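You operate a simulated robot arm through the tools that you are given. There is no shell and no other tool. Be economical: measure what you need, move in short steps, check, and stop when the job is done.

Carry out the task below with a simulated robot arm. There is one attempt and no reset: what you move stays moved.

JOB
Set the small bladder up in the leak tester, ready to pump.
Fine: seat it in the ring, tighten the clamp screw, couple the air hose and shut the vent.

It is judged by the outcome, as a careful person would: the job done as asked, and still so three seconds after it is handed in. It fails if anything else is knocked over, pushed out of place, dropped, spilled or broken.

ROBOT AND FRAMES
A 6-joint arm with a two-finger parallel gripper, fixed in place. Base frame: the origin is at the foot of the arm, x ahead of it, y to its left, z up; the work surface is at about z = 800. Lengths are in mm, angles in degrees, forces in N, time in s.
With the tool pointing down near the work surface it reaches from about 260 to 680 mm from the base axis. Its first joint turns from -66.0 to 66.0 degrees. Payload 2.9 kg.
The tool frame sits at the grasp point between the pads (the TCP): z along the fingers, y along the line on which they close. The tips reach 30 mm beyond it. The gripper opens to 110 mm. The fingers are 20 mm wide and 10 mm thick; the gripper's body (48 by 112 mm) begins 55 mm behind the TCP.
Orientation is that of the tool frame in the base frame, as [roll, pitch, yaw] about the fixed x, y, z axes, in that order (R = Rz(yaw) Ry(pitch) Rx(roll)). With the fingers straight down and closing along the base's y, the tool's x points along the base's -x, its y along +y and its z along -z.

CONTROLS
- The arm moves only by the tool nudge_tool. Its argument "targets" is a list of rows, each an object (a shift or turn left out is 0, a gripper value left out holds the last) with "linear": the shift along the base's x, y, z in mm, a list of three; "rot": the turn, a rotation vector about the base's x, y, z in degrees, a list of three; "jaw": the closure, from 0 (fully open) to 1 (shut). In form: [{"linear": [dx, dy, dz], "rot": [ax, ay, az], "jaw": jaw}, ...]. A call has 1 to 20 rows; each row shifts and turns the commanded pose from where the row before left it. Each row takes 0.2 s and may step no farther than 50 mm and 8.6 degrees from the row before; otherwise, or with a gripper value out of range, the whole call is refused. Where a pose cannot be reached the arm comes as near as it can. A force on the tool above 40 N (or 10 N above the force at the start of the call, whichever is more), or a blocked arm, ends the call early, and 0.2 s more pass. The fingers move at their own pace (about 108 mm/s each) and stop on an object; they squeeze with about 41 N. The grip force told is the motor's: it shows also when the fingers shut on nothing. Time passes only in rows, and 0.2 s behind the last, so rows that do not move let the fingers close. The reply holds the time, the measured pose of the TCP, the force on the tool along the base axes, the opening and the grip force, in the units named above and with some noise, with the torque about the TCP (base axes, N m) and any sound that the robot's microphone picked up.
- Cameras (640 x 400 px; columns grow to the right, rows downward): "scene" is fixed at [75, 431, 1385.7]; the picture's right is [-0.77, -0.64, 0.00], its down [-0.35, 0.42, -0.84] and it looks along [0.54, -0.64, -0.55] (base axes); focal length 369 px, centre (320, 200). "wrist" rides on the gripper at [72, 17, -103] in the tool frame; the picture's right is [-0.23, 0.97, 0.00], its down [-0.76, -0.18, -0.62] and it looks along [-0.61, -0.14, 0.78] (tool axes); focal length 222 px, centre (320, 200). There is no depth. A picture from a camera that has moved, and an enlarged one, comes with that camera's place and axes in the base frame and with its lens.
- grab_frame(camera): a new picture of that camera. The clock stands still meanwhile.
- inspect(camera, box): a new picture of the part [left, top, right, bottom] of that camera's present view, enlarged. The clock stands still meanwhile.
- close_job(): hands the job in; it is judged then, once.

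Work in short steps. Places have to be worked out from the pictures, the camera data and where the tool is seen: move nearer, look again, correct. Check each grasp and each placing, and mend what went wrong. You have 120 turns and 68 pictures in all, those below and enlarged ones among them. Open the gripper and draw the arm clear of the work before you hand the job in, unless the task says otherwise; then end with one line.

The tools are called after "Emit:" as name(argument=value, ...) on one line, values as JSON. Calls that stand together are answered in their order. nudge_tool: Moves the arm, as the interface text tells. Its arguments: {"type":"object","properties":{"targets":{"type":"array","items":{"type":"object","properties":{"linear":{"type":"array","items":{"type":"number"}},"rot":{"type":"array","items":{"type":"number"}},"jaw":{"type":"number"}}}}},"required":["targets"]} The other tools are called the same way: grab_frame (camera) takes a picture; inspect (camera, box) takes an enlarged picture of a part of a camera's view; close_job () hands the job in.

At the start:

```text
time_s: 0.0
tcp_pos: [393.4, 78.6, 1084.9]
tcp_rot: [179.9, 0.0, -180.0]
wrist_force: [0.3, 0.6, -1.0]
ft_torque: [0.02, -0.03, -0.02]
opening: 109.9
gripper_force: 0.0
```

scene: 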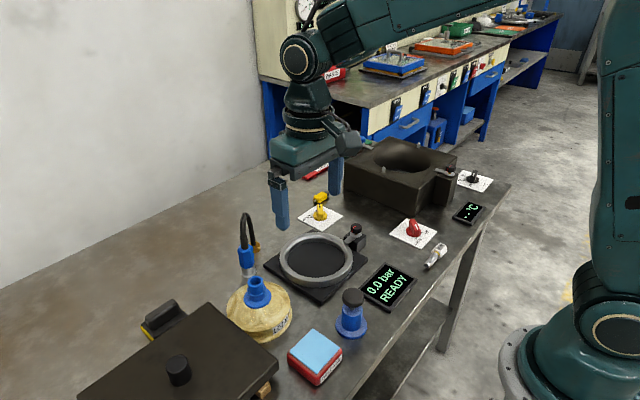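
wrist: 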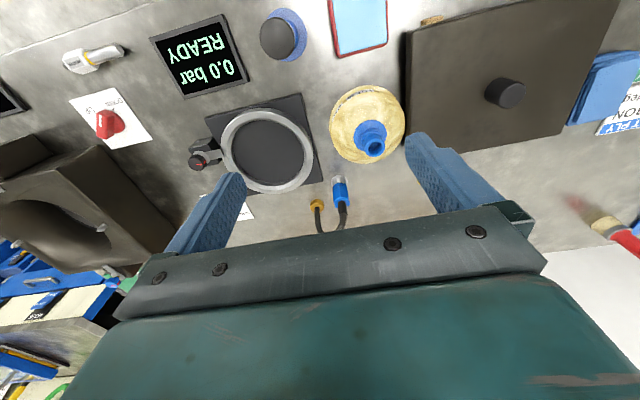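

The scene shows the ring tester, a yellowish bladder with a blue neck, a hose with a blue coupling, and several knobs. I'll enlarge both views to identify the parts.

Emit:
inspect(camera="scene", box=[220, 190, 380, 290])

Emit:
inspect(camera="scene", box=[340, 150, 500, 250])

Emit:
inspect(camera="scene", box=[130, 250, 400, 400])

Emit:
inspect(camera="wrist", box=[180, 60, 420, 240])

```text
4.00 times, centred on (300, 240) of scene
camera zoom: at [75.0, 431.0, 1385.7], right [-0.77, -0.64, 0.0], down [-0.35, 0.42, -0.84], along [0.54, -0.64, -0.55], focal length 1478 px, centre (400, 40)
```

zoom: 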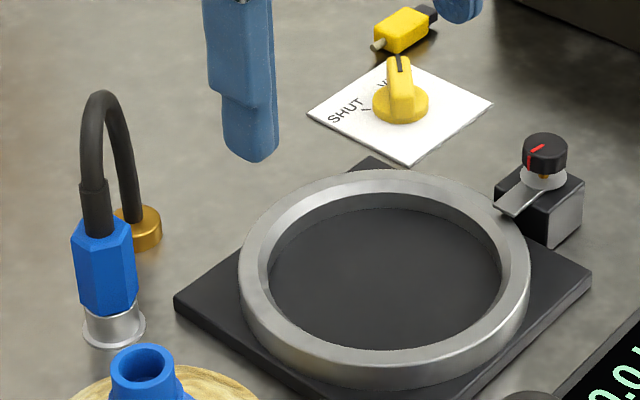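

```text
4.00 times, centred on (420, 200) of scene
camera zoom: at [75.0, 431.0, 1385.7], right [-0.77, -0.64, 0.0], down [-0.35, 0.42, -0.84], along [0.54, -0.64, -0.55], focal length 1478 px, centre (-80, 200)
```

zoom: 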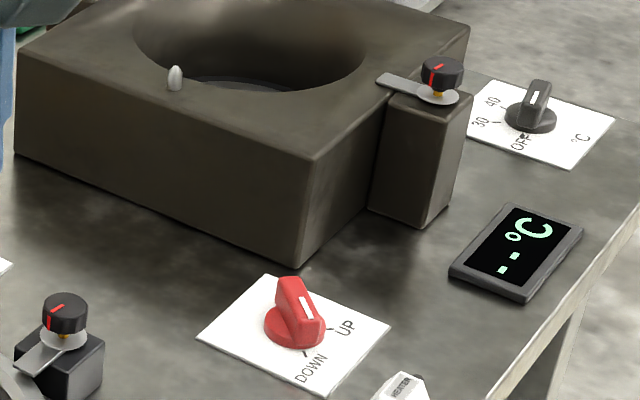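

```text
2.37 times, centred on (265, 325) of scene
camera zoom: at [75.0, 431.0, 1385.7], right [-0.77, -0.64, 0.0], down [-0.35, 0.42, -0.84], along [0.54, -0.64, -0.55], focal length 876 px, centre (450, -96)
```

zoom: 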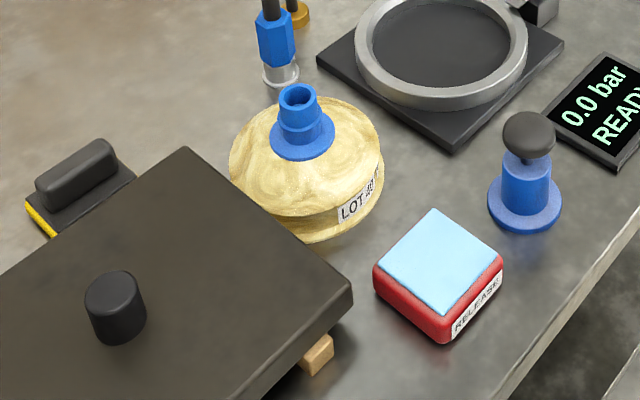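

```text
2.22 times, centred on (300, 150) of wrist
camera zoom: at [321.2, 94.3, 1188.9], right [0.23, 0.97, 0.0], down [0.76, -0.18, 0.62], along [0.61, -0.14, -0.78], focal length 494 px, centre (364, 311)
```

zoom: 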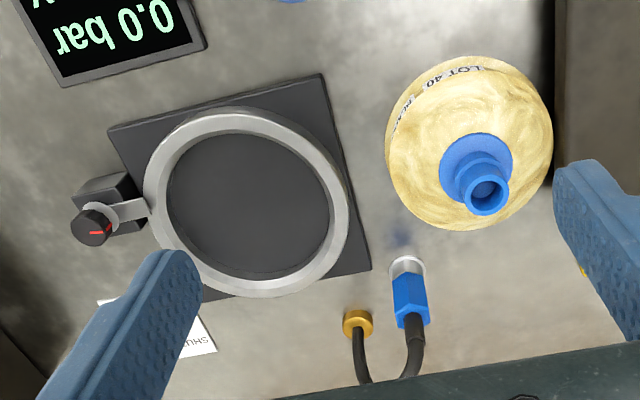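

Triangulating from both cameras: ring centre ≈ (480,-40), bladder neck top ≈ (478,137,888), hose coupling ≈ (575,76), vent knob beyond the ring. I'll move above the bladder neck, partially closing the jaw, and look again.

Emit:
nudge_tool(targets=[{"linear": [28, 20, -30]}, {"linear": [28, 20, -30]}, {"linear": [28, 18, -30], "jaw": 0.3}, {}])

Emit:
grab_frame(camera="wrist")

Emit:
grab_frame(camera="scene")

```text
time_s: 1.0
tcp_pos: [479.0, 137.9, 994.4]
tcp_rot: [-180.0, 0.1, 179.9]
wrist_force: [0.0, -0.1, -0.2]
ft_torque: [0.01, -0.04, 0.01]
opening: 76.6
gripper_force: 0.1
```

```text
61 pictures are left
camera wrist: at [405.6, 153.4, 1098.9], right [0.23, 0.97, 0.0], down [0.76, -0.18, 0.62], along [0.61, -0.14, -0.78], focal length 222 px, centre (320, 200)
```

wrist: 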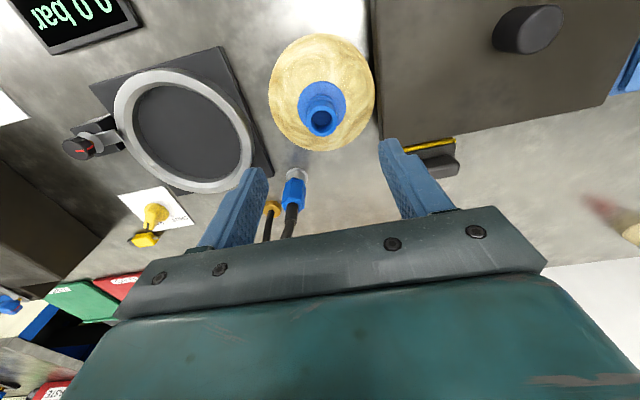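

```text
60 pictures are left
```

scene: 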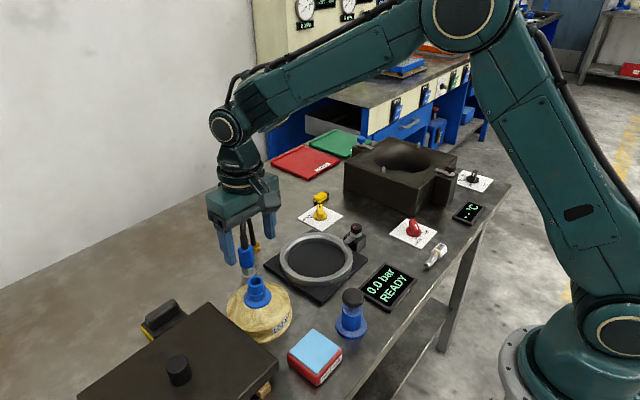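

Wrist view gives neck axis at ≈ (478,139). Descend so the fingertips straddle the neck, then look before closing.

Emit:
nudge_tool(targets=[{"linear": [0, 1, -35]}, {"linear": [0, 0, -35]}, {"linear": [0, 0, -28]}, {}])

Emit:
inspect(camera="scene", box=[180, 220, 340, 350])

Emit:
inspect(camera="wrist", box=[220, 60, 460, 220])

```text
time_s: 2.0
tcp_pos: [476.4, 138.2, 895.7]
tcp_rot: [179.9, 0.0, 180.0]
wrist_force: [-0.6, -0.4, 0.1]
ft_torque: [-0.02, 0.01, -0.03]
opening: 76.8
gripper_force: 0.1
```

```text
3.08 times, centred on (260, 285) of scene
camera zoom: at [75.0, 431.0, 1385.7], right [-0.77, -0.64, 0.0], down [-0.35, 0.42, -0.84], along [0.54, -0.64, -0.55], focal length 1137 px, centre (505, -62)
```

zoom: 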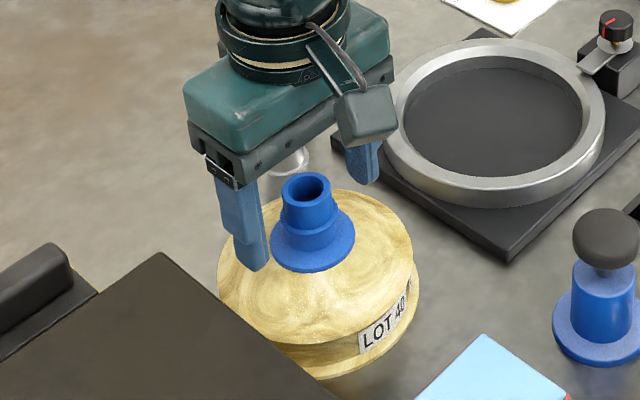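

```text
2.50 times, centred on (340, 140) of wrist
camera zoom: at [403.7, 154.8, 1000.3], right [0.23, 0.97, 0.0], down [0.76, -0.18, 0.62], along [0.61, -0.14, -0.78], focal length 555 px, centre (270, 350)
```

zoom: 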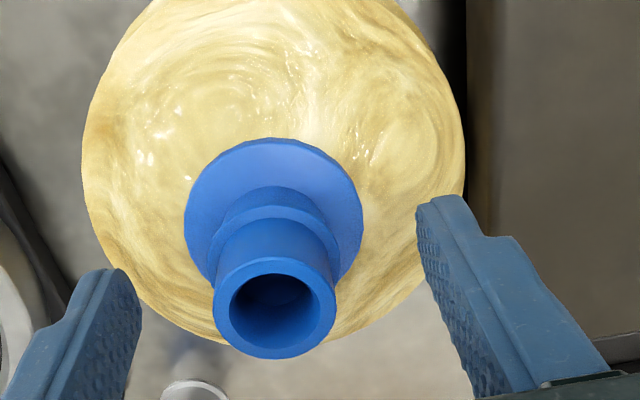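

Neck is centred between the fingers (axis ≈ (480,138)), with top about z 886 and a collar at roughly 860. Lower 11 mm, shift x +3 and close gently.

Emit:
nudge_tool(targets=[{"linear": [3, 0, -11]}, {}, {"jaw": 0.6}, {"jaw": 0.85}, {"jaw": 1.0}, {}, {}])

Emit:
inspect(camera="wrist", box=[220, 60, 460, 220])

```text
time_s: 3.6
tcp_pos: [482.1, 138.0, 886.4]
tcp_rot: [180.0, 0.1, -179.9]
wrist_force: [4.6, 0.6, 1.5]
ft_torque: [-0.28, -0.21, 0.17]
opening: 29.5
gripper_force: 41.1
```

```text
2.50 times, centred on (340, 140) of wrist
camera zoom: at [408.1, 155.0, 989.3], right [0.23, 0.97, 0.0], down [0.76, -0.18, 0.62], along [0.61, -0.14, -0.78], focal length 555 px, centre (270, 350)
```

zoom: 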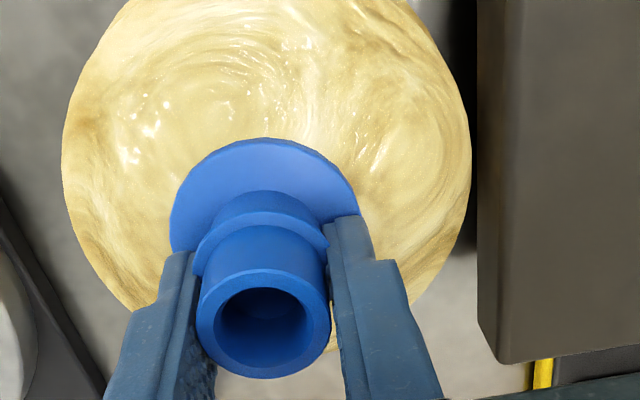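

Neck is held at 29.5 mm opening. Lift slowly and check that the bladder comes along.

Emit:
nudge_tool(targets=[{"linear": [0, 0, 10]}, {"linear": [0, 0, 20]}, {"linear": [0, 0, 30]}, {}])

Emit:
grab_frame(camera="scene")

Emit:
grab_frame(camera="wrist")

```text
time_s: 4.6
tcp_pos: [480.7, 138.5, 945.5]
tcp_rot: [179.9, 0.0, 179.9]
wrist_force: [0.6, -0.4, -3.4]
ft_torque: [0.02, -0.02, 0.0]
opening: 29.4
gripper_force: 40.9
```

```text
56 pictures are left
```

scene: 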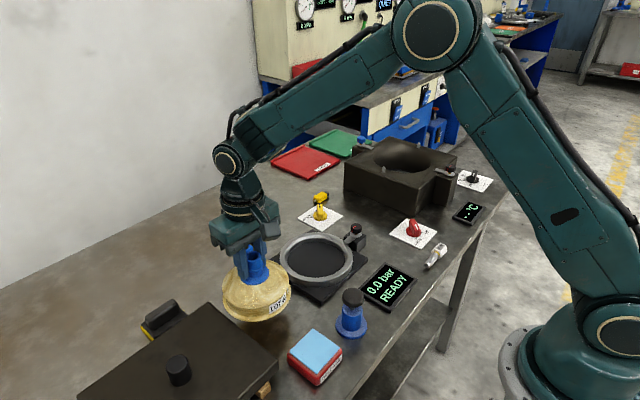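

```text
55 pictures are left
camera wrist: at [407.9, 155.2, 1048.9], right [0.23, 0.97, 0.0], down [0.76, -0.18, 0.62], along [0.61, -0.14, -0.78], focal length 222 px, centre (320, 200)
```

wrist: 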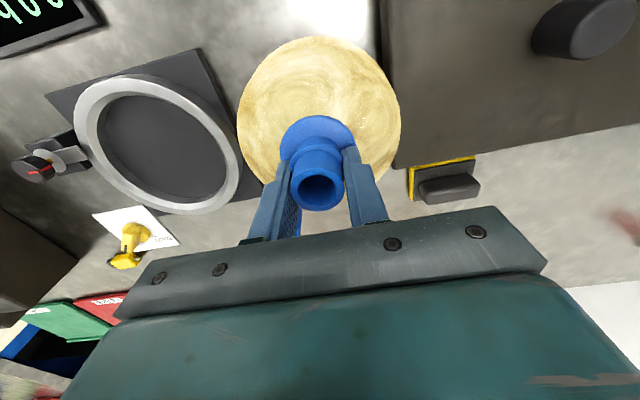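

The bladder is lifted cleanly. Move it over the ring centre (≈ (479,-40)), and measure again there.

Emit:
nudge_tool(targets=[{"linear": [0, -30, 5]}, {"linear": [0, -40, 0]}, {"linear": [0, -40, 0]}, {"linear": [0, -40, 0]}, {"linear": [-1, -28, 0]}, {}])

Emit:
inspect(camera="scene", box=[220, 190, 400, 310])

Emit:
grab_frame(camera="wrist")

```text
time_s: 6.0
tcp_pos: [480.9, -45.0, 950.4]
tcp_rot: [180.0, 0.0, 180.0]
wrist_force: [0.9, -0.6, -3.4]
ft_torque: [0.0, 0.0, 0.0]
opening: 29.6
gripper_force: 41.5
```

```text
3.33 times, centred on (310, 250) of scene
camera zoom: at [75.1, 431.0, 1385.7], right [-0.77, -0.64, 0.0], down [-0.35, 0.42, -0.84], along [0.54, -0.64, -0.55], focal length 1231 px, centre (353, 33)
```

zoom: 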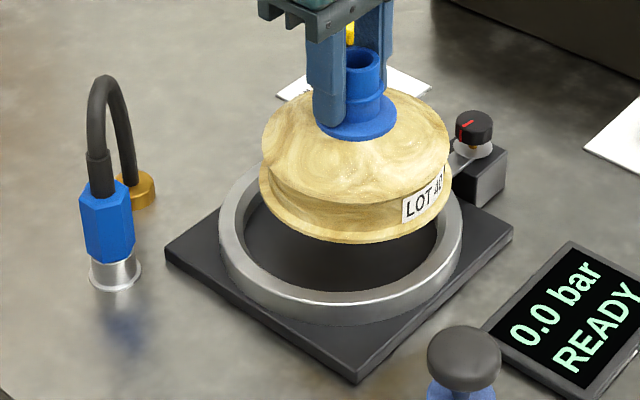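

```text
53 pictures are left
camera wrist: at [407.7, -29.2, 1053.8], right [0.23, 0.97, 0.0], down [0.76, -0.18, 0.62], along [0.61, -0.14, -0.78], focal length 222 px, centre (320, 200)
```

wrist: 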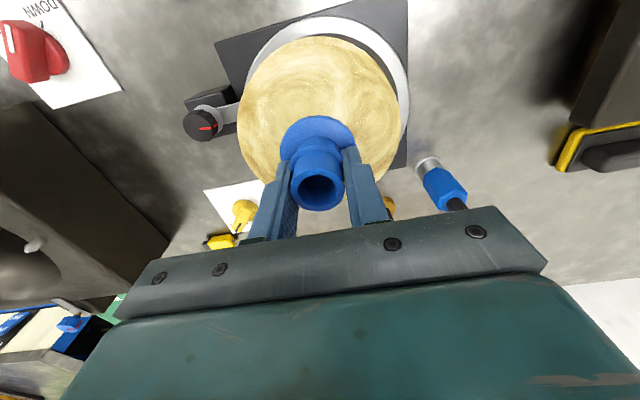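

The TCP reads (481,-45); correcting for perspective, the ring centre is more like (487,-43). Shift a bit, let the arm settle, lower 20 mm and compare the gaps.

Emit:
nudge_tool(targets=[{"linear": [6, 2, 0]}, {"linear": [0, 0, -10]}, {"linear": [0, 0, -10]}, {}, {}])

Emit:
inspect(camera="scene", box=[240, 200, 400, 300])

Emit:
inspect(camera="wrist", box=[180, 0, 440, 220])

```text
time_s: 7.2
tcp_pos: [486.5, -41.5, 930.5]
tcp_rot: [-179.9, 0.0, 180.0]
wrist_force: [-0.7, 0.1, -3.6]
ft_torque: [0.02, -0.05, -0.01]
opening: 29.4
gripper_force: 41.3
```

```text
4.00 times, centred on (320, 250) of scene
camera zoom: at [75.1, 431.0, 1385.7], right [-0.77, -0.64, 0.0], down [-0.35, 0.42, -0.84], along [0.54, -0.64, -0.55], focal length 1478 px, centre (320, 0)
```

zoom: 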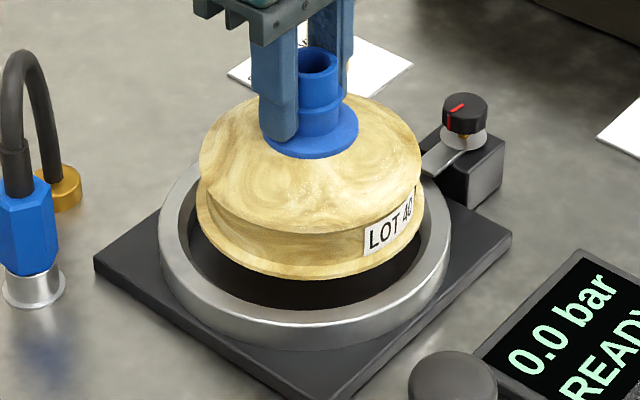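

```text
1.82 times, centred on (310, 110) of wrist
camera zoom: at [413.1, -25.0, 1034.2], right [0.23, 0.97, 0.0], down [0.76, -0.18, 0.62], along [0.61, -0.14, -0.78], focal length 404 px, centre (338, 364)
```

zoom: 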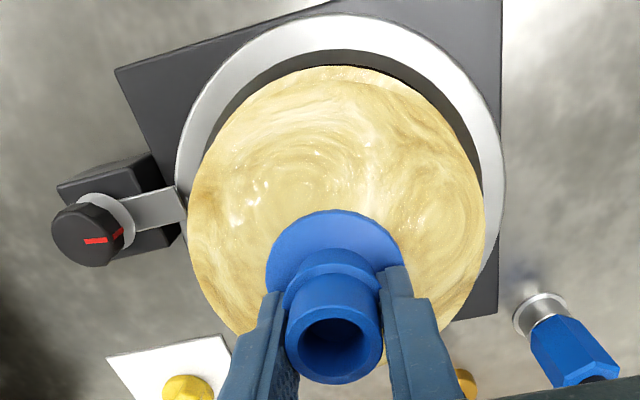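

Scene and wrist gaps both say shift about (+3.5,+0.5). Apply that and lower in small steps toward the ring.

Emit:
nudge_tool(targets=[{"linear": [3.5, 0.5, 0]}, {"linear": [0, 0, -6]}, {"linear": [0, 0, -6]}, {"linear": [0, 0, -5]}, {}])

Emit:
inspect(camera="scene", box=[240, 200, 400, 300])

Emit:
inspect(camera="wrist", box=[180, 0, 440, 220])

```text
time_s: 8.4
tcp_pos: [489.9, -38.1, 913.6]
tcp_rot: [179.9, 0.0, -180.0]
wrist_force: [0.4, 0.2, -3.6]
ft_torque: [-0.04, -0.01, 0.01]
opening: 29.0
gripper_force: 40.6
```

```text
4.00 times, centred on (320, 250) of scene
camera zoom: at [75.1, 431.0, 1385.7], right [-0.77, -0.64, 0.0], down [-0.35, 0.42, -0.84], along [0.54, -0.64, -0.55], focal length 1478 px, centre (320, 0)
```

zoom: 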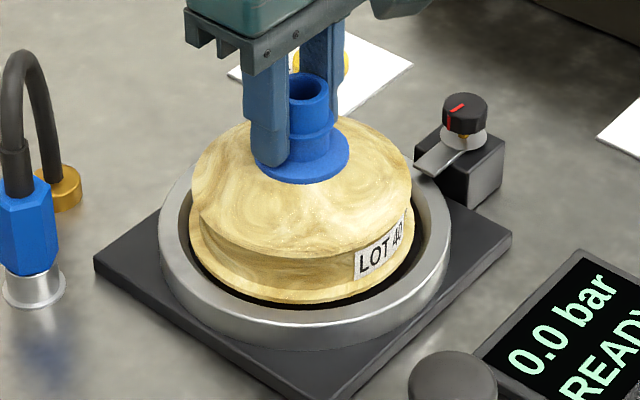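

```text
1.82 times, centred on (310, 110) of wrist
camera zoom: at [416.7, -21.9, 1017.3], right [0.23, 0.97, 0.0], down [0.76, -0.18, 0.62], along [0.61, -0.14, -0.78], focal length 404 px, centre (338, 364)
```

zoom: 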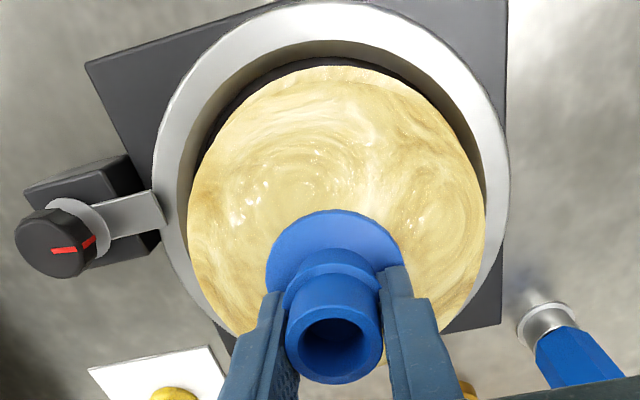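

After settling, y drifted +3; both views want about (-0.5,-3). Correct, then lower further until contact.

Emit:
nudge_tool(targets=[{"linear": [-0.5, -3, 0]}, {}, {"linear": [0, 0, -5]}, {}])

Emit:
inspect(camera="wrist", box=[180, 0, 440, 220])

```text
time_s: 9.4
tcp_pos: [489.4, -41.7, 908.8]
tcp_rot: [-180.0, 0.0, 180.0]
wrist_force: [0.1, 0.8, -4.0]
ft_torque: [-0.02, 0.02, 0.02]
opening: 29.2
gripper_force: 40.7
```

```text
1.82 times, centred on (310, 110) of wrist
camera zoom: at [415.8, -24.5, 1012.7], right [0.23, 0.97, 0.0], down [0.76, -0.18, 0.62], along [0.61, -0.14, -0.78], focal length 404 px, centre (338, 364)
```

zoom: 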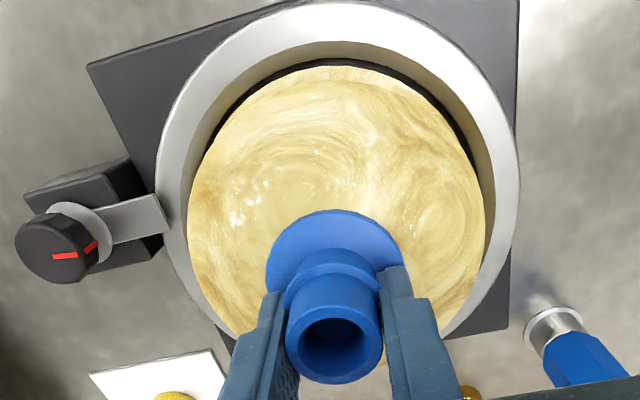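

Well centred now. Continue down in small steps watching for contact force.

Emit:
nudge_tool(targets=[{"linear": [0, 0, -3]}, {"linear": [0, 0, -3]}, {"linear": [0, 0, -3]}, {}])

Emit:
inspect(camera="scene", box=[240, 200, 400, 300])

```text
time_s: 10.4
tcp_pos: [490.0, -39.6, 898.5]
tcp_rot: [-179.9, -0.1, 180.0]
wrist_force: [0.7, -0.4, -2.0]
ft_torque: [-0.02, -0.02, 0.02]
opening: 29.0
gripper_force: 41.0
```

```text
4.00 times, centred on (320, 250) of scene
camera zoom: at [75.0, 431.0, 1385.7], right [-0.77, -0.64, 0.0], down [-0.35, 0.42, -0.84], along [0.54, -0.64, -0.55], focal length 1478 px, centre (320, 0)
```

zoom: 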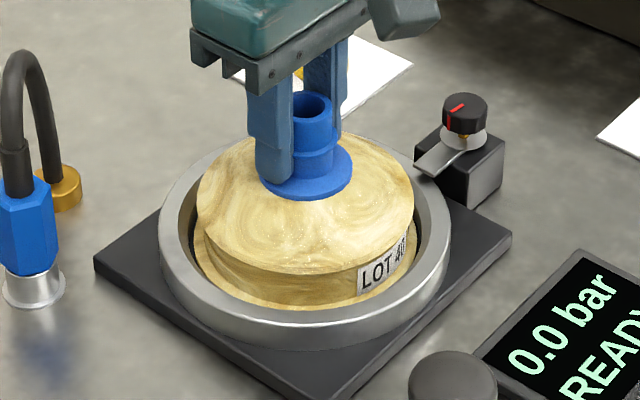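

Force has begun dropping (−4 → −2 N): the bladder is touching the seat. Lower slightly more to confirm.

Emit:
nudge_tool(targets=[{"linear": [0, 0, -1.5]}, {"linear": [0, 0, -1]}, {}])

```text
time_s: 11.2
tcp_pos: [488.5, -39.6, 898.2]
tcp_rot: [179.8, 0.0, -179.9]
wrist_force: [-2.4, 7.1, 4.4]
ft_torque: [-0.28, 0.46, 0.26]
opening: 29.0
gripper_force: 40.6
```

Firm contact at TCP z≈898 (bladder bottom ≈ 812). Release slowly and lift clear to check seating.

Emit:
nudge_tool(targets=[{"jaw": 0.6}, {"jaw": 0.5}, {}, {"linear": [0, 0, 40]}, {"linear": [0, 0, 40]}, {"linear": [-20, 0, 20]}, {}])

Emit:
inspect(camera="scene", box=[240, 200, 400, 300])

Emit:
grab_frame(camera="wrist")

```text
time_s: 12.8
tcp_pos: [468.2, -42.4, 998.3]
tcp_rot: [-180.0, 0.1, -180.0]
wrist_force: [-0.3, 0.4, -0.4]
ft_torque: [0.0, 0.02, 0.0]
opening: 54.9
gripper_force: 0.0
```

```text
4.00 times, centred on (320, 250) of scene
camera zoom: at [75.0, 431.0, 1385.7], right [-0.77, -0.64, 0.0], down [-0.35, 0.42, -0.84], along [0.54, -0.64, -0.55], focal length 1478 px, centre (320, 0)
```

zoom: 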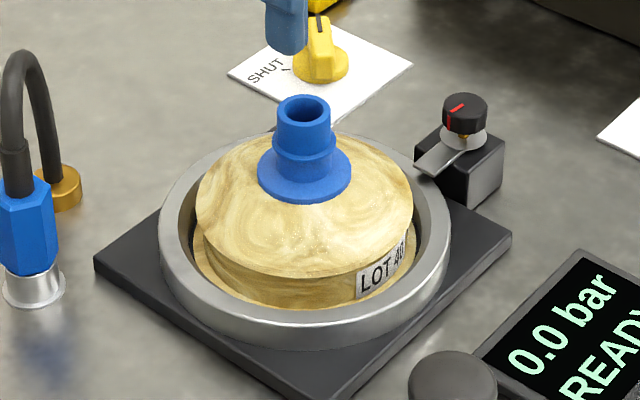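

```text
45 pictures are left
camera wrist: at [396.2, -26.2, 1103.4], right [0.23, 0.97, 0.0], down [0.76, -0.18, 0.62], along [0.61, -0.14, -0.78], focal length 222 px, centre (320, 200)
```

wrist: 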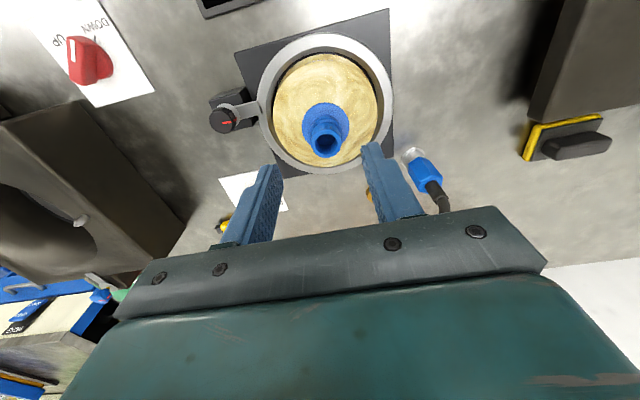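

The bladder sits level in the ring. Next, the clamp screw: knob ≈ (456,-152,850). Move above it and look.

Emit:
nudge_tool(targets=[{"linear": [-4, -40, 0]}, {"linear": [-4, -40, 0]}, {"linear": [-4, -30, -20]}, {"linear": [0, 0, -30]}, {}, {}])

Emit:
grab_frame(camera="wrist")

Emit:
inspect(camera="wrist", box=[240, 40, 400, 180])

Emit:
inspect(camera="scene", box=[310, 200, 400, 265])

```text
time_s: 14.2
tcp_pos: [457.1, -153.1, 947.7]
tcp_rot: [179.9, 0.0, -180.0]
wrist_force: [0.5, -0.2, -0.3]
ft_torque: [0.01, 0.01, 0.0]
opening: 54.7
gripper_force: 0.1
```

```text
44 pictures are left
camera wrist: at [383.7, -137.5, 1052.6], right [0.23, 0.97, 0.0], down [0.76, -0.18, 0.62], along [0.61, -0.14, -0.78], focal length 222 px, centre (320, 200)
```

wrist: 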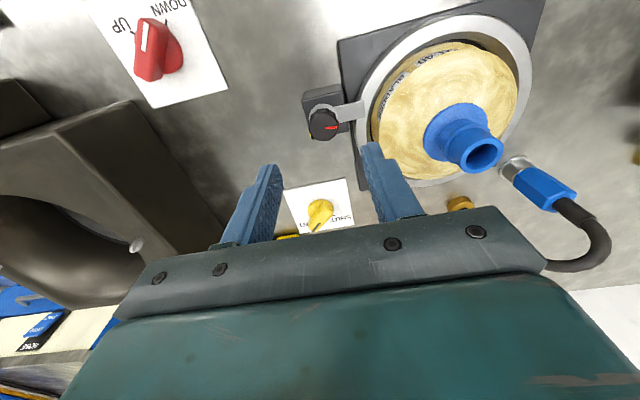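

```text
2.86 times, centred on (320, 110) of wrist
camera zoom: at [383.7, -137.5, 1052.6], right [0.23, 0.97, 0.0], down [0.76, -0.18, 0.62], along [0.61, -0.14, -0.78], focal length 635 px, centre (320, 457)
```

zoom: 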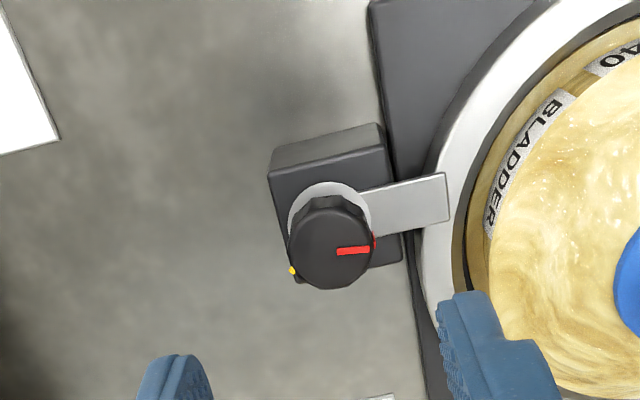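

```text
6.15 times, centred on (355, 232) of scene
camera zoom: at [75.0, 431.0, 1385.7], right [-0.77, -0.64, 0.0], down [-0.35, 0.42, -0.84], along [0.54, -0.64, -0.55], focal length 2273 px, centre (105, 0)
```

zoom: 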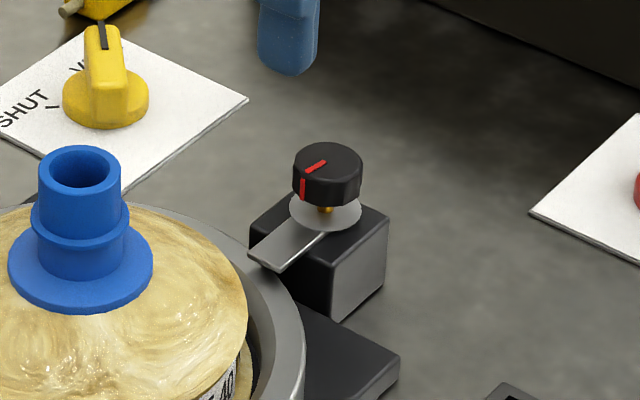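

Knob top centre ≈ (457.5,-150,851), Ø27, and a small gap to the washer shows the screw is loose. I'll pre-rotate 60° counter-clockwise, then descend around the knob with tips above the lever.

Emit:
nudge_tool(targets=[{"linear": [0, 2, 0], "rot": [0, 0, 8.5]}, {"rot": [0, 0, 8.5]}, {"rot": [0, 0, 8.5]}, {"rot": [0, 0, 8.5]}, {"rot": [0, 0, 8.5]}, {"rot": [0, 0, 8.5]}, {"rot": [0, 0, 8.5]}, {"linear": [0, 0, -25]}, {"linear": [0, 0, -25]}, {}])

Emit:
grab_frame(camera="wrist")

Emit:
inspect(camera="scene", box=[310, 180, 410, 255])

```text
time_s: 16.4
tcp_pos: [460.5, -148.3, 898.0]
tcp_rot: [179.9, 0.0, -120.5]
wrist_force: [-0.3, -0.1, -0.3]
ft_torque: [0.0, 0.0, 0.01]
opening: 55.0
gripper_force: 0.0
```

```text
41 pictures are left
camera wrist: at [407.8, -202.7, 1001.2], right [-0.72, 0.69, 0.0], down [0.54, 0.57, 0.62], along [0.43, 0.45, -0.78], focal length 222 px, centre (320, 200)
```

wrist: 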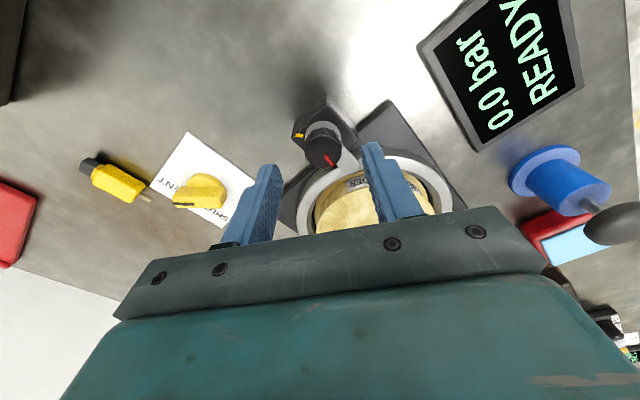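

```text
5.33 times, centred on (360, 218) of scene
camera zoom: at [75.0, 431.0, 1385.7], right [-0.77, -0.64, 0.0], down [-0.35, 0.42, -0.84], along [0.54, -0.64, -0.55], focal length 1970 px, centre (107, 107)
```

zoom: 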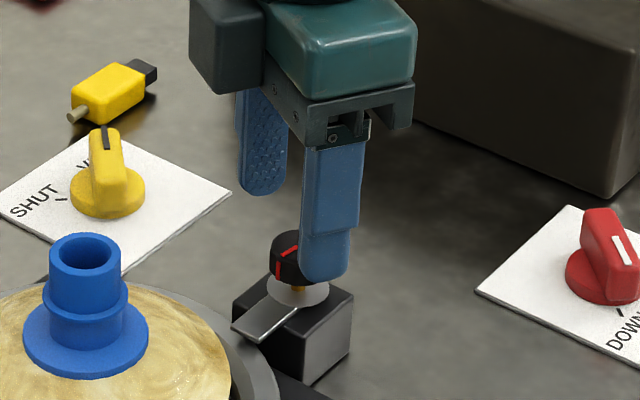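

There's a yellow mark on the clamp; let me enlarge it to understand the tight position.

Emit:
inspect(camera="wrist", box=[280, 80, 370, 180])

```text
4.00 times, centred on (325, 130) of wrist
camera zoom: at [407.8, -202.7, 1001.2], right [-0.72, 0.69, 0.0], down [0.54, 0.57, 0.62], along [0.43, 0.45, -0.78], focal length 888 px, centre (300, 480)
```

zoom: 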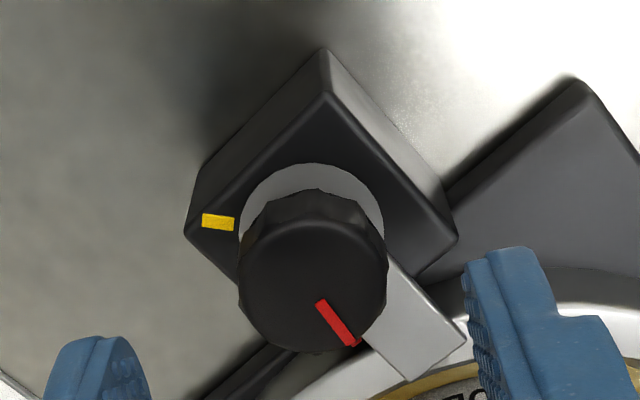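

A yellow mark sits on the block at about −45°, the red pointer is at about +75°: so tight is roughly 120° clockwise. Lower around the knob (shift x −3) and close.

Emit:
nudge_tool(targets=[{"linear": [-3, -0.5, -14]}, {"linear": [0, 0, -13]}, {}, {"jaw": 0.75}, {"jaw": 1.0}, {}, {}])

Emit:
inspect(camera="scene", box=[310, 180, 410, 255])

Emit:
inspect(camera="wrist", box=[270, 80, 370, 180])

```text
time_s: 18.0
tcp_pos: [454.6, -150.6, 871.0]
tcp_rot: [179.9, 0.1, -120.5]
wrist_force: [4.9, -3.6, -7.0]
ft_torque: [-0.01, -0.16, 0.0]
opening: 25.4
gripper_force: 45.2
```

```text
5.33 times, centred on (360, 218) of scene
camera zoom: at [75.2, 430.9, 1385.7], right [-0.77, -0.64, 0.0], down [-0.35, 0.42, -0.84], along [0.54, -0.64, -0.55], focal length 1970 px, centre (107, 107)
```

zoom: 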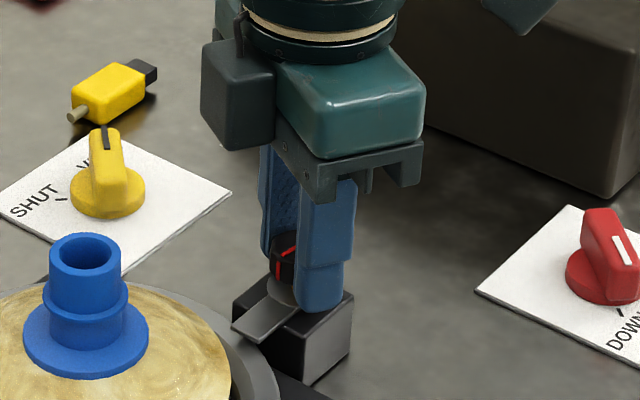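

```text
4.00 times, centred on (320, 130) of wrist
camera zoom: at [402.6, -205.0, 974.6], right [-0.72, 0.69, 0.0], down [0.54, 0.57, 0.62], along [0.43, 0.45, -0.78], focal length 888 px, centre (320, 480)
```

zoom: 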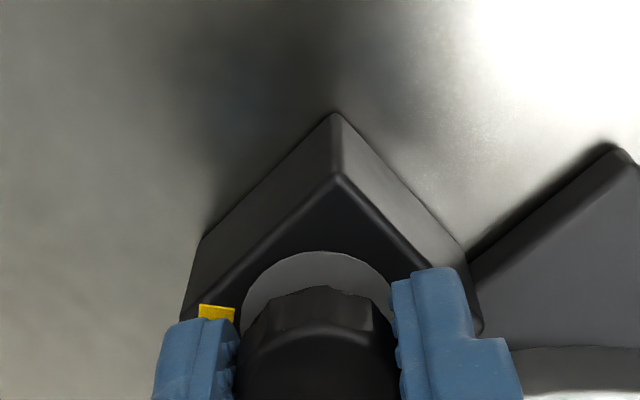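

Knob is gripped (25.4 mm). Turn clockwise ~50° and read the torque.

Emit:
nudge_tool(targets=[{"rot": [0, 0, -6]}, {"rot": [0, 0, -8]}, {"rot": [0, 0, -8]}, {"rot": [0, 0, -8]}, {"rot": [0, 0, -8]}, {"rot": [0, 0, -8]}, {}])

Emit:
inspect(camera="scene", box=[310, 180, 410, 255])

```text
time_s: 19.6
tcp_pos: [455.4, -151.2, 870.8]
tcp_rot: [180.0, -0.1, -166.6]
wrist_force: [7.9, -5.5, -24.7]
ft_torque: [0.08, -1.0, -0.03]
opening: 25.4
gripper_force: 45.1
```

```text
5.33 times, centred on (360, 218) of scene
camera zoom: at [75.5, 430.8, 1385.7], right [-0.77, -0.64, 0.0], down [-0.35, 0.42, -0.84], along [0.54, -0.64, -0.55], focal length 1970 px, centre (107, 107)
```

zoom: 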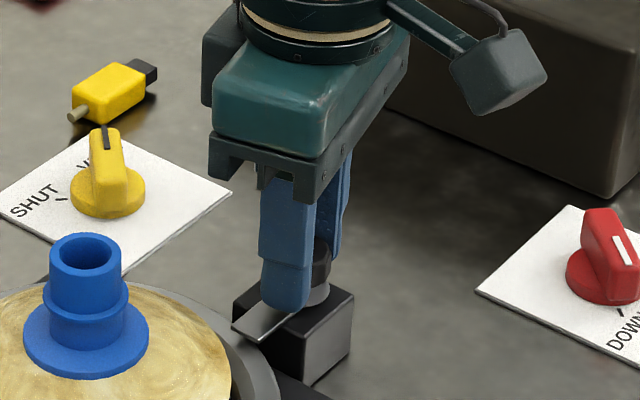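

The knob pulls the tool down (−25 N) as the screw goes in, so I follow it down a little before turning on.

Emit:
nudge_tool(targets=[{"linear": [0, 0, -1]}, {"linear": [0, 0, -1]}, {}])

```text
time_s: 20.4
tcp_pos: [453.6, -149.2, 870.3]
tcp_rot: [-179.8, -0.1, -166.6]
wrist_force: [-5.7, -5.8, 12.2]
ft_torque: [-0.25, 1.14, 0.03]
opening: 25.4
gripper_force: 44.7
```

Now +12 N, so stiffness is ~18 N/mm. Continue clockwise, adding a small descent along the way.

Emit:
nudge_tool(targets=[{"rot": [0, 0, -8]}, {"rot": [0, 0, -8]}, {"rot": [0, 0, -8]}, {"rot": [0, 0, -8], "linear": [0, 0, -0.4]}, {"rot": [0, 0, -8], "linear": [0, 0, -0.3]}, {}])

```text
time_s: 21.8
tcp_pos: [454.3, -149.2, 869.2]
tcp_rot: [-180.0, 0.2, 153.4]
wrist_force: [-8.5, -6.8, 34.4]
ft_torque: [-0.28, -0.04, 0.04]
opening: 25.3
gripper_force: 45.4
```

Force is now +34 N (pushing down too much): back off about 1.3 mm while turning a bit further.

Emit:
nudge_tool(targets=[{"linear": [0, 0, 1.3]}, {"rot": [0, 0, -8]}, {"rot": [0, 0, -8]}, {}])

Emit:
inspect(camera="wrist", box=[240, 60, 400, 200])

```text
time_s: 22.8
tcp_pos: [454.3, -149.2, 869.0]
tcp_rot: [179.9, -0.1, 137.4]
wrist_force: [0.7, -1.5, 17.3]
ft_torque: [-0.33, -0.21, -0.04]
opening: 25.5
gripper_force: 45.3
```

```text
2.86 times, centred on (320, 130) of wrist
camera zoom: at [412.0, -89.0, 973.6], right [0.83, 0.56, 0.0], down [0.44, -0.65, 0.62], along [0.35, -0.51, -0.78], focal length 635 px, centre (320, 400)
```

zoom: 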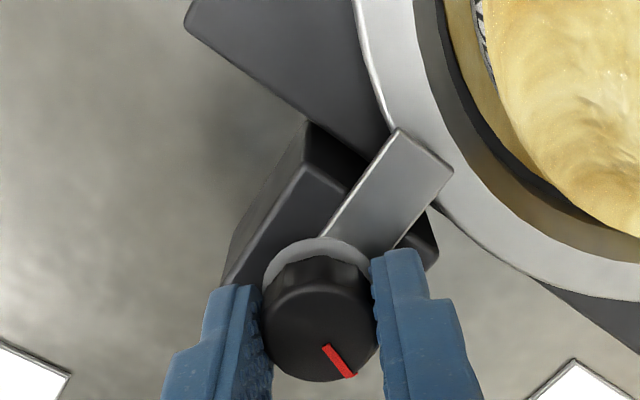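

Pointer is now at about −30°; yellow mark near −45°. Turn 16° more and check torque.

Emit:
nudge_tool(targets=[{"linear": [0, 0, 0.5], "rot": [0, 0, -6]}, {"rot": [0, 0, -6]}, {"rot": [0, 0, -4]}, {}])

Emit:
inspect(camera="wrist", box=[240, 60, 400, 200])

```text
time_s: 23.8
tcp_pos: [454.3, -150.2, 869.2]
tcp_rot: [179.9, 0.0, 121.5]
wrist_force: [5.4, 2.9, 20.0]
ft_torque: [0.61, 0.4, -0.03]
opening: 25.2
gripper_force: 45.4
```

```text
2.86 times, centred on (320, 130) of wrist
camera zoom: at [430.5, -79.8, 973.6], right [0.95, 0.31, 0.0], down [0.25, -0.74, 0.62], along [0.2, -0.59, -0.78], focal length 635 px, centre (320, 400)
```

zoom: 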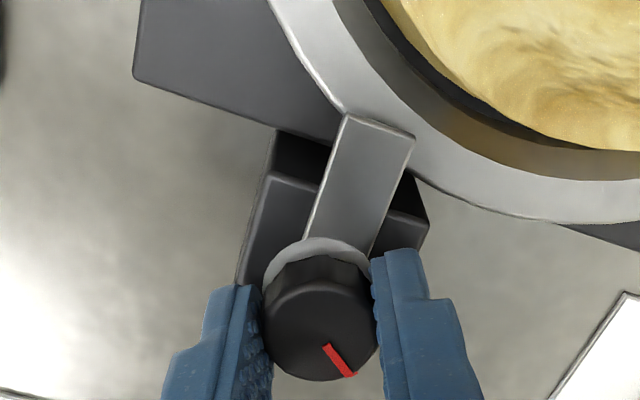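

Still no resisting torque. Release, raise and check the pointer against the yellow mark and the gap under the knob.

Emit:
nudge_tool(targets=[{"jaw": 0.6}, {"jaw": 0.5}, {}, {"linear": [0, 0, 30]}, {"linear": [0, 0, 30]}, {}])

Emit:
inspect(camera="wrist", box=[250, 50, 390, 180])

Emit:
inspect(camera="scene", box=[310, 200, 400, 265])

```text
time_s: 25.2
tcp_pos: [453.4, -151.2, 930.7]
tcp_rot: [180.0, 0.0, 121.5]
wrist_force: [0.1, 0.0, -0.8]
ft_torque: [0.02, 0.01, 0.03]
opening: 55.2
gripper_force: 0.0
```

```text
3.08 times, centred on (320, 115) of wrist
camera zoom: at [429.3, -81.3, 1034.0], right [0.95, 0.32, 0.0], down [0.25, -0.74, 0.62], along [0.2, -0.59, -0.78], focal length 684 px, centre (320, 462)
```

zoom: 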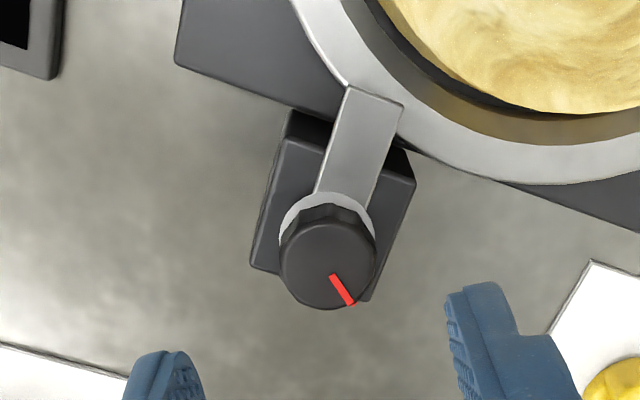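

```text
6.15 times, centred on (355, 232) of scene
camera zoom: at [75.0, 431.0, 1385.7], right [-0.77, -0.64, 0.0], down [-0.35, 0.42, -0.84], along [0.54, -0.64, -0.55], focal length 2273 px, centre (105, 0)
```

zoom: 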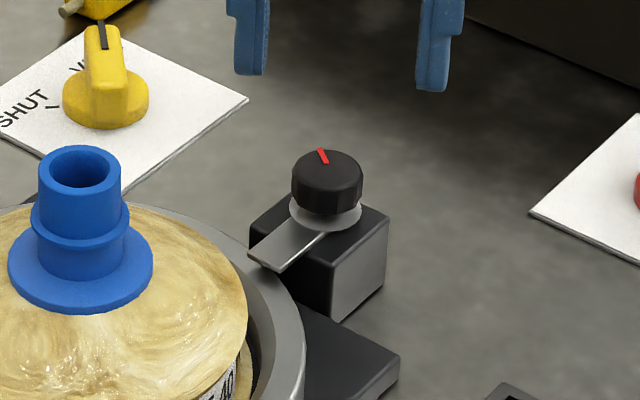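

The gap has mostly closed, but the mark is hidden from this side. Rotate back counter-clockwise to see pointer versus mark (also ready for re-gripping).

Emit:
nudge_tool(targets=[{"rot": [0, 0, 8.5]}, {"rot": [0, 0, 8.5]}, {"rot": [0, 0, 8.5]}, {"rot": [0, 0, 8.5]}, {"rot": [0, 0, 8.5]}, {"rot": [0, 0, 8.5]}, {"rot": [0, 0, 8.5]}, {"rot": [0, 0, 8.5]}, {"rot": [0, 0, 8.5]}, {"rot": [0, 0, 8.5]}, {"linear": [3, 0, -20]}, {}])

Emit:
inspect(camera="wrist", box=[270, 60, 370, 170])

```text
time_s: 27.8
tcp_pos: [457.2, -149.9, 910.4]
tcp_rot: [180.0, 0.1, -153.5]
wrist_force: [-0.5, 0.9, -0.6]
ft_torque: [-0.01, -0.03, -0.02]
opening: 55.2
gripper_force: 0.1
```

```text
3.64 times, centred on (320, 115) of wrist
camera zoom: at [383.7, -166.6, 1014.0], right [-0.23, 0.97, 0.0], down [0.76, 0.18, 0.62], along [0.61, 0.14, -0.78], focal length 808 px, centre (320, 509)
```

zoom: 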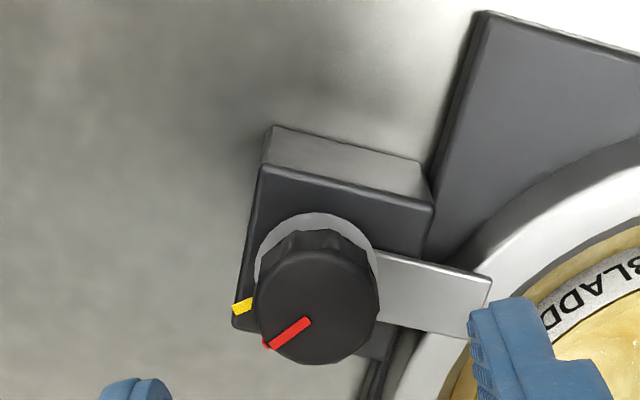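

Pointer is at ≈ −32°, mark ≈ −42°: about 10–12° still to go. Re-grip and turn a bit further clockwise, watching torque.

Emit:
nudge_tool(targets=[{"linear": [0, 0, -21]}, {"linear": [0, 0, -20]}, {}, {"jaw": 0.75}, {"jaw": 1.0}, {}, {}, {"rot": [0, 0, -4]}, {"rot": [0, 0, -4]}, {"rot": [0, 0, -4]}, {}])

Emit:
inspect(camera="wrist", box=[270, 90, 370, 200])

```text
time_s: 30.2
tcp_pos: [458.9, -149.0, 867.4]
tcp_rot: [-180.0, 0.1, -165.5]
wrist_force: [3.1, 11.2, 9.8]
ft_torque: [0.08, 0.82, -0.04]
opening: 25.5
gripper_force: 45.0
```

```text
3.64 times, centred on (320, 145) of wrist
camera zoom: at [382.7, -151.6, 972.9], right [-0.02, 1.0, 0.0], down [0.78, 0.02, 0.63], along [0.62, 0.01, -0.78], focal length 808 px, centre (320, 400)
```

zoom: 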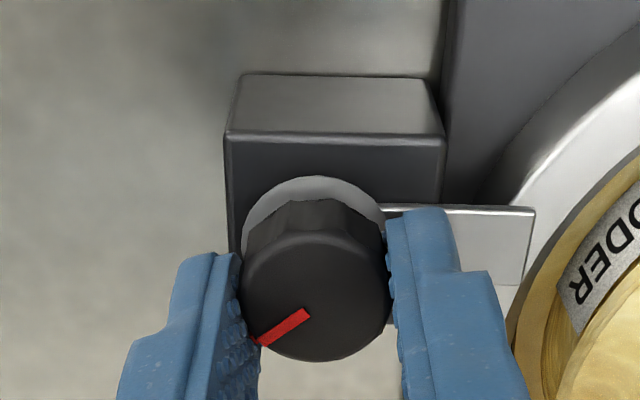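

Pointer appears near −48°. Release and verify against the mark.

Emit:
nudge_tool(targets=[{"jaw": 0.6}, {"jaw": 0.5}, {}, {"linear": [0, 0, 30]}, {"rot": [0, 0, 8]}, {"rot": [0, 0, 8], "linear": [0, 0, 10]}, {"rot": [0, 0, 8]}, {"rot": [0, 0, 8]}, {"rot": [0, 0, 8]}, {}])

Emit:
inspect(camera="wrist", box=[270, 60, 370, 170])

Emit:
inspect(camera="scene", box=[325, 210, 385, 255])

```text
time_s: 32.4
tcp_pos: [456.6, -149.5, 908.5]
tcp_rot: [180.0, 0.0, -125.4]
wrist_force: [-0.2, -0.9, 1.0]
ft_torque: [0.02, 0.01, 0.02]
opening: 54.9
gripper_force: 0.0
```

```text
3.64 times, centred on (320, 115) of wrist
camera zoom: at [400.2, -199.3, 1012.4], right [-0.66, 0.75, 0.0], down [0.59, 0.52, 0.62], along [0.47, 0.41, -0.78], focal length 808 px, centre (320, 509)
```

zoom: 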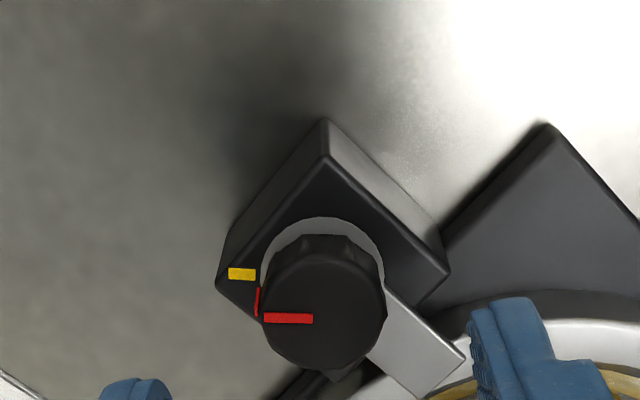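

```text
8.89 times, centred on (355, 232) of scene
camera zoom: at [75.0, 431.0, 1385.7], right [-0.77, -0.64, 0.0], down [-0.35, 0.42, -0.84], along [0.54, -0.64, -0.55], focal length 3284 px, centre (9, -89)
```

zoom: 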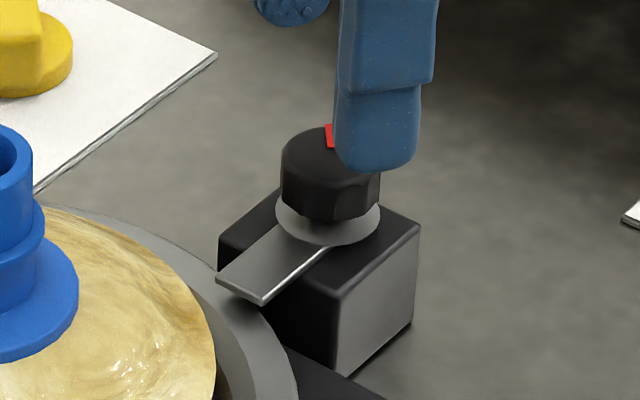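

Pointer and mark are now parallel/aligned and the gap under the knob is closed. Next the vent knob at ≈ (591,-181): raise, rotate back to yaw 180 and look from above.

Emit:
nudge_tool(targets=[{"linear": [0, 0, 30], "rot": [0, 0, -8]}, {"linear": [30, -5, 0], "rot": [0, 0, -8]}, {"linear": [35, -8, 0], "rot": [0, 0, -8]}, {"linear": [35, -9, 0], "rot": [0, 0, -8]}, {"linear": [30, -9, 0], "rot": [0, 0, -8]}, {"rot": [0, 0, -8]}, {"rot": [0, 0, -6.6]}, {}])

Emit:
inspect(camera="wrist", box=[200, 60, 440, 230])

Emit:
inspect(camera="scene", box=[290, 180, 360, 235])

```text
time_s: 34.2
tcp_pos: [588.1, -180.7, 940.0]
tcp_rot: [-179.9, 0.1, 179.8]
wrist_force: [-0.2, -0.2, 0.5]
ft_torque: [0.0, 0.03, -0.02]
opening: 55.1
gripper_force: 0.1
```

```text
2.35 times, centred on (320, 145) of wrist
camera zoom: at [514.7, -164.2, 1043.2], right [0.23, 0.97, 0.0], down [0.76, -0.18, 0.62], along [0.61, -0.14, -0.78], focal length 523 px, centre (320, 329)
```

zoom: 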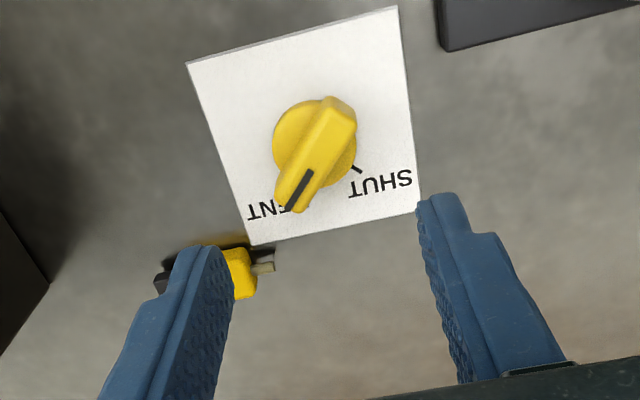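

```text
7.27 times, centred on (325, 208) of scene
camera zoom: at [75.0, 431.0, 1385.7], right [-0.77, -0.64, 0.0], down [-0.35, 0.42, -0.84], along [0.54, -0.64, -0.55], focal length 2687 px, centre (284, 146)
```

zoom: 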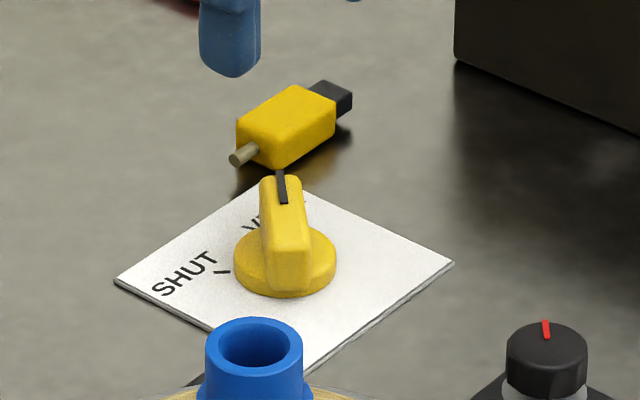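

The pointer is at ≈ −42° (VENT); the SHUT tick is at ≈ +45°, so 90° counter-clockwise. Rotate the jaw −42° to straddle the wing, centre at ≈ (592,-183), descend partway and look.

Emit:
nudge_tool(targets=[{"linear": [4, -2, 0], "rot": [0, 0, -8.4]}, {"rot": [0, 0, -8.4]}, {"rot": [0, 0, -8.4]}, {"rot": [0, 0, -8.4]}, {"rot": [0, 0, -8.4]}, {"linear": [0, 0, -25]}, {"linear": [0, 0, -25]}, {}, {}])

Emit:
inspect(camera="wrist", box=[220, 60, 420, 220])

Emit:
inspect(camera="scene", box=[280, 165, 370, 235])

```text
time_s: 36.2
tcp_pos: [589.1, -182.9, 887.5]
tcp_rot: [-179.9, 0.0, 137.9]
wrist_force: [0.0, 0.3, -0.5]
ft_torque: [0.0, 0.02, -0.01]
opening: 55.0
gripper_force: 0.0
```

```text
2.50 times, centred on (320, 140) of wrist
camera zoom: at [546.8, -122.8, 991.9], right [0.82, 0.57, 0.0], down [0.45, -0.64, 0.62], along [0.36, -0.51, -0.78], focal length 555 px, centre (320, 350)
```

zoom: 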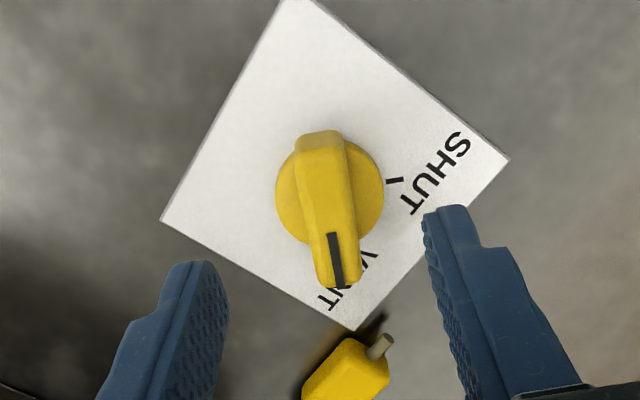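

```text
5.71 times, centred on (325, 200) of scene
camera zoom: at [75.0, 431.0, 1385.7], right [-0.77, -0.64, 0.0], down [-0.35, 0.42, -0.84], along [0.54, -0.64, -0.55], focal length 2111 px, centre (291, 200)
```

zoom: 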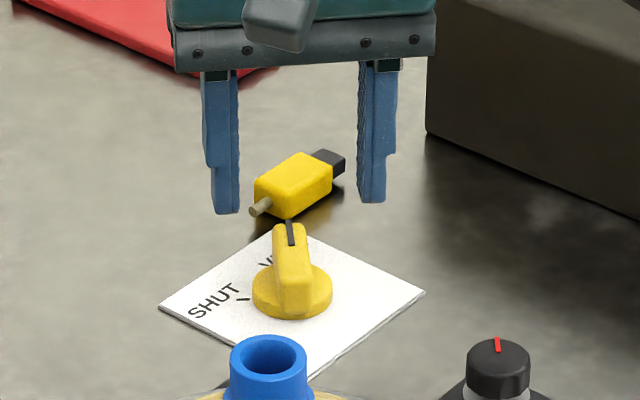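

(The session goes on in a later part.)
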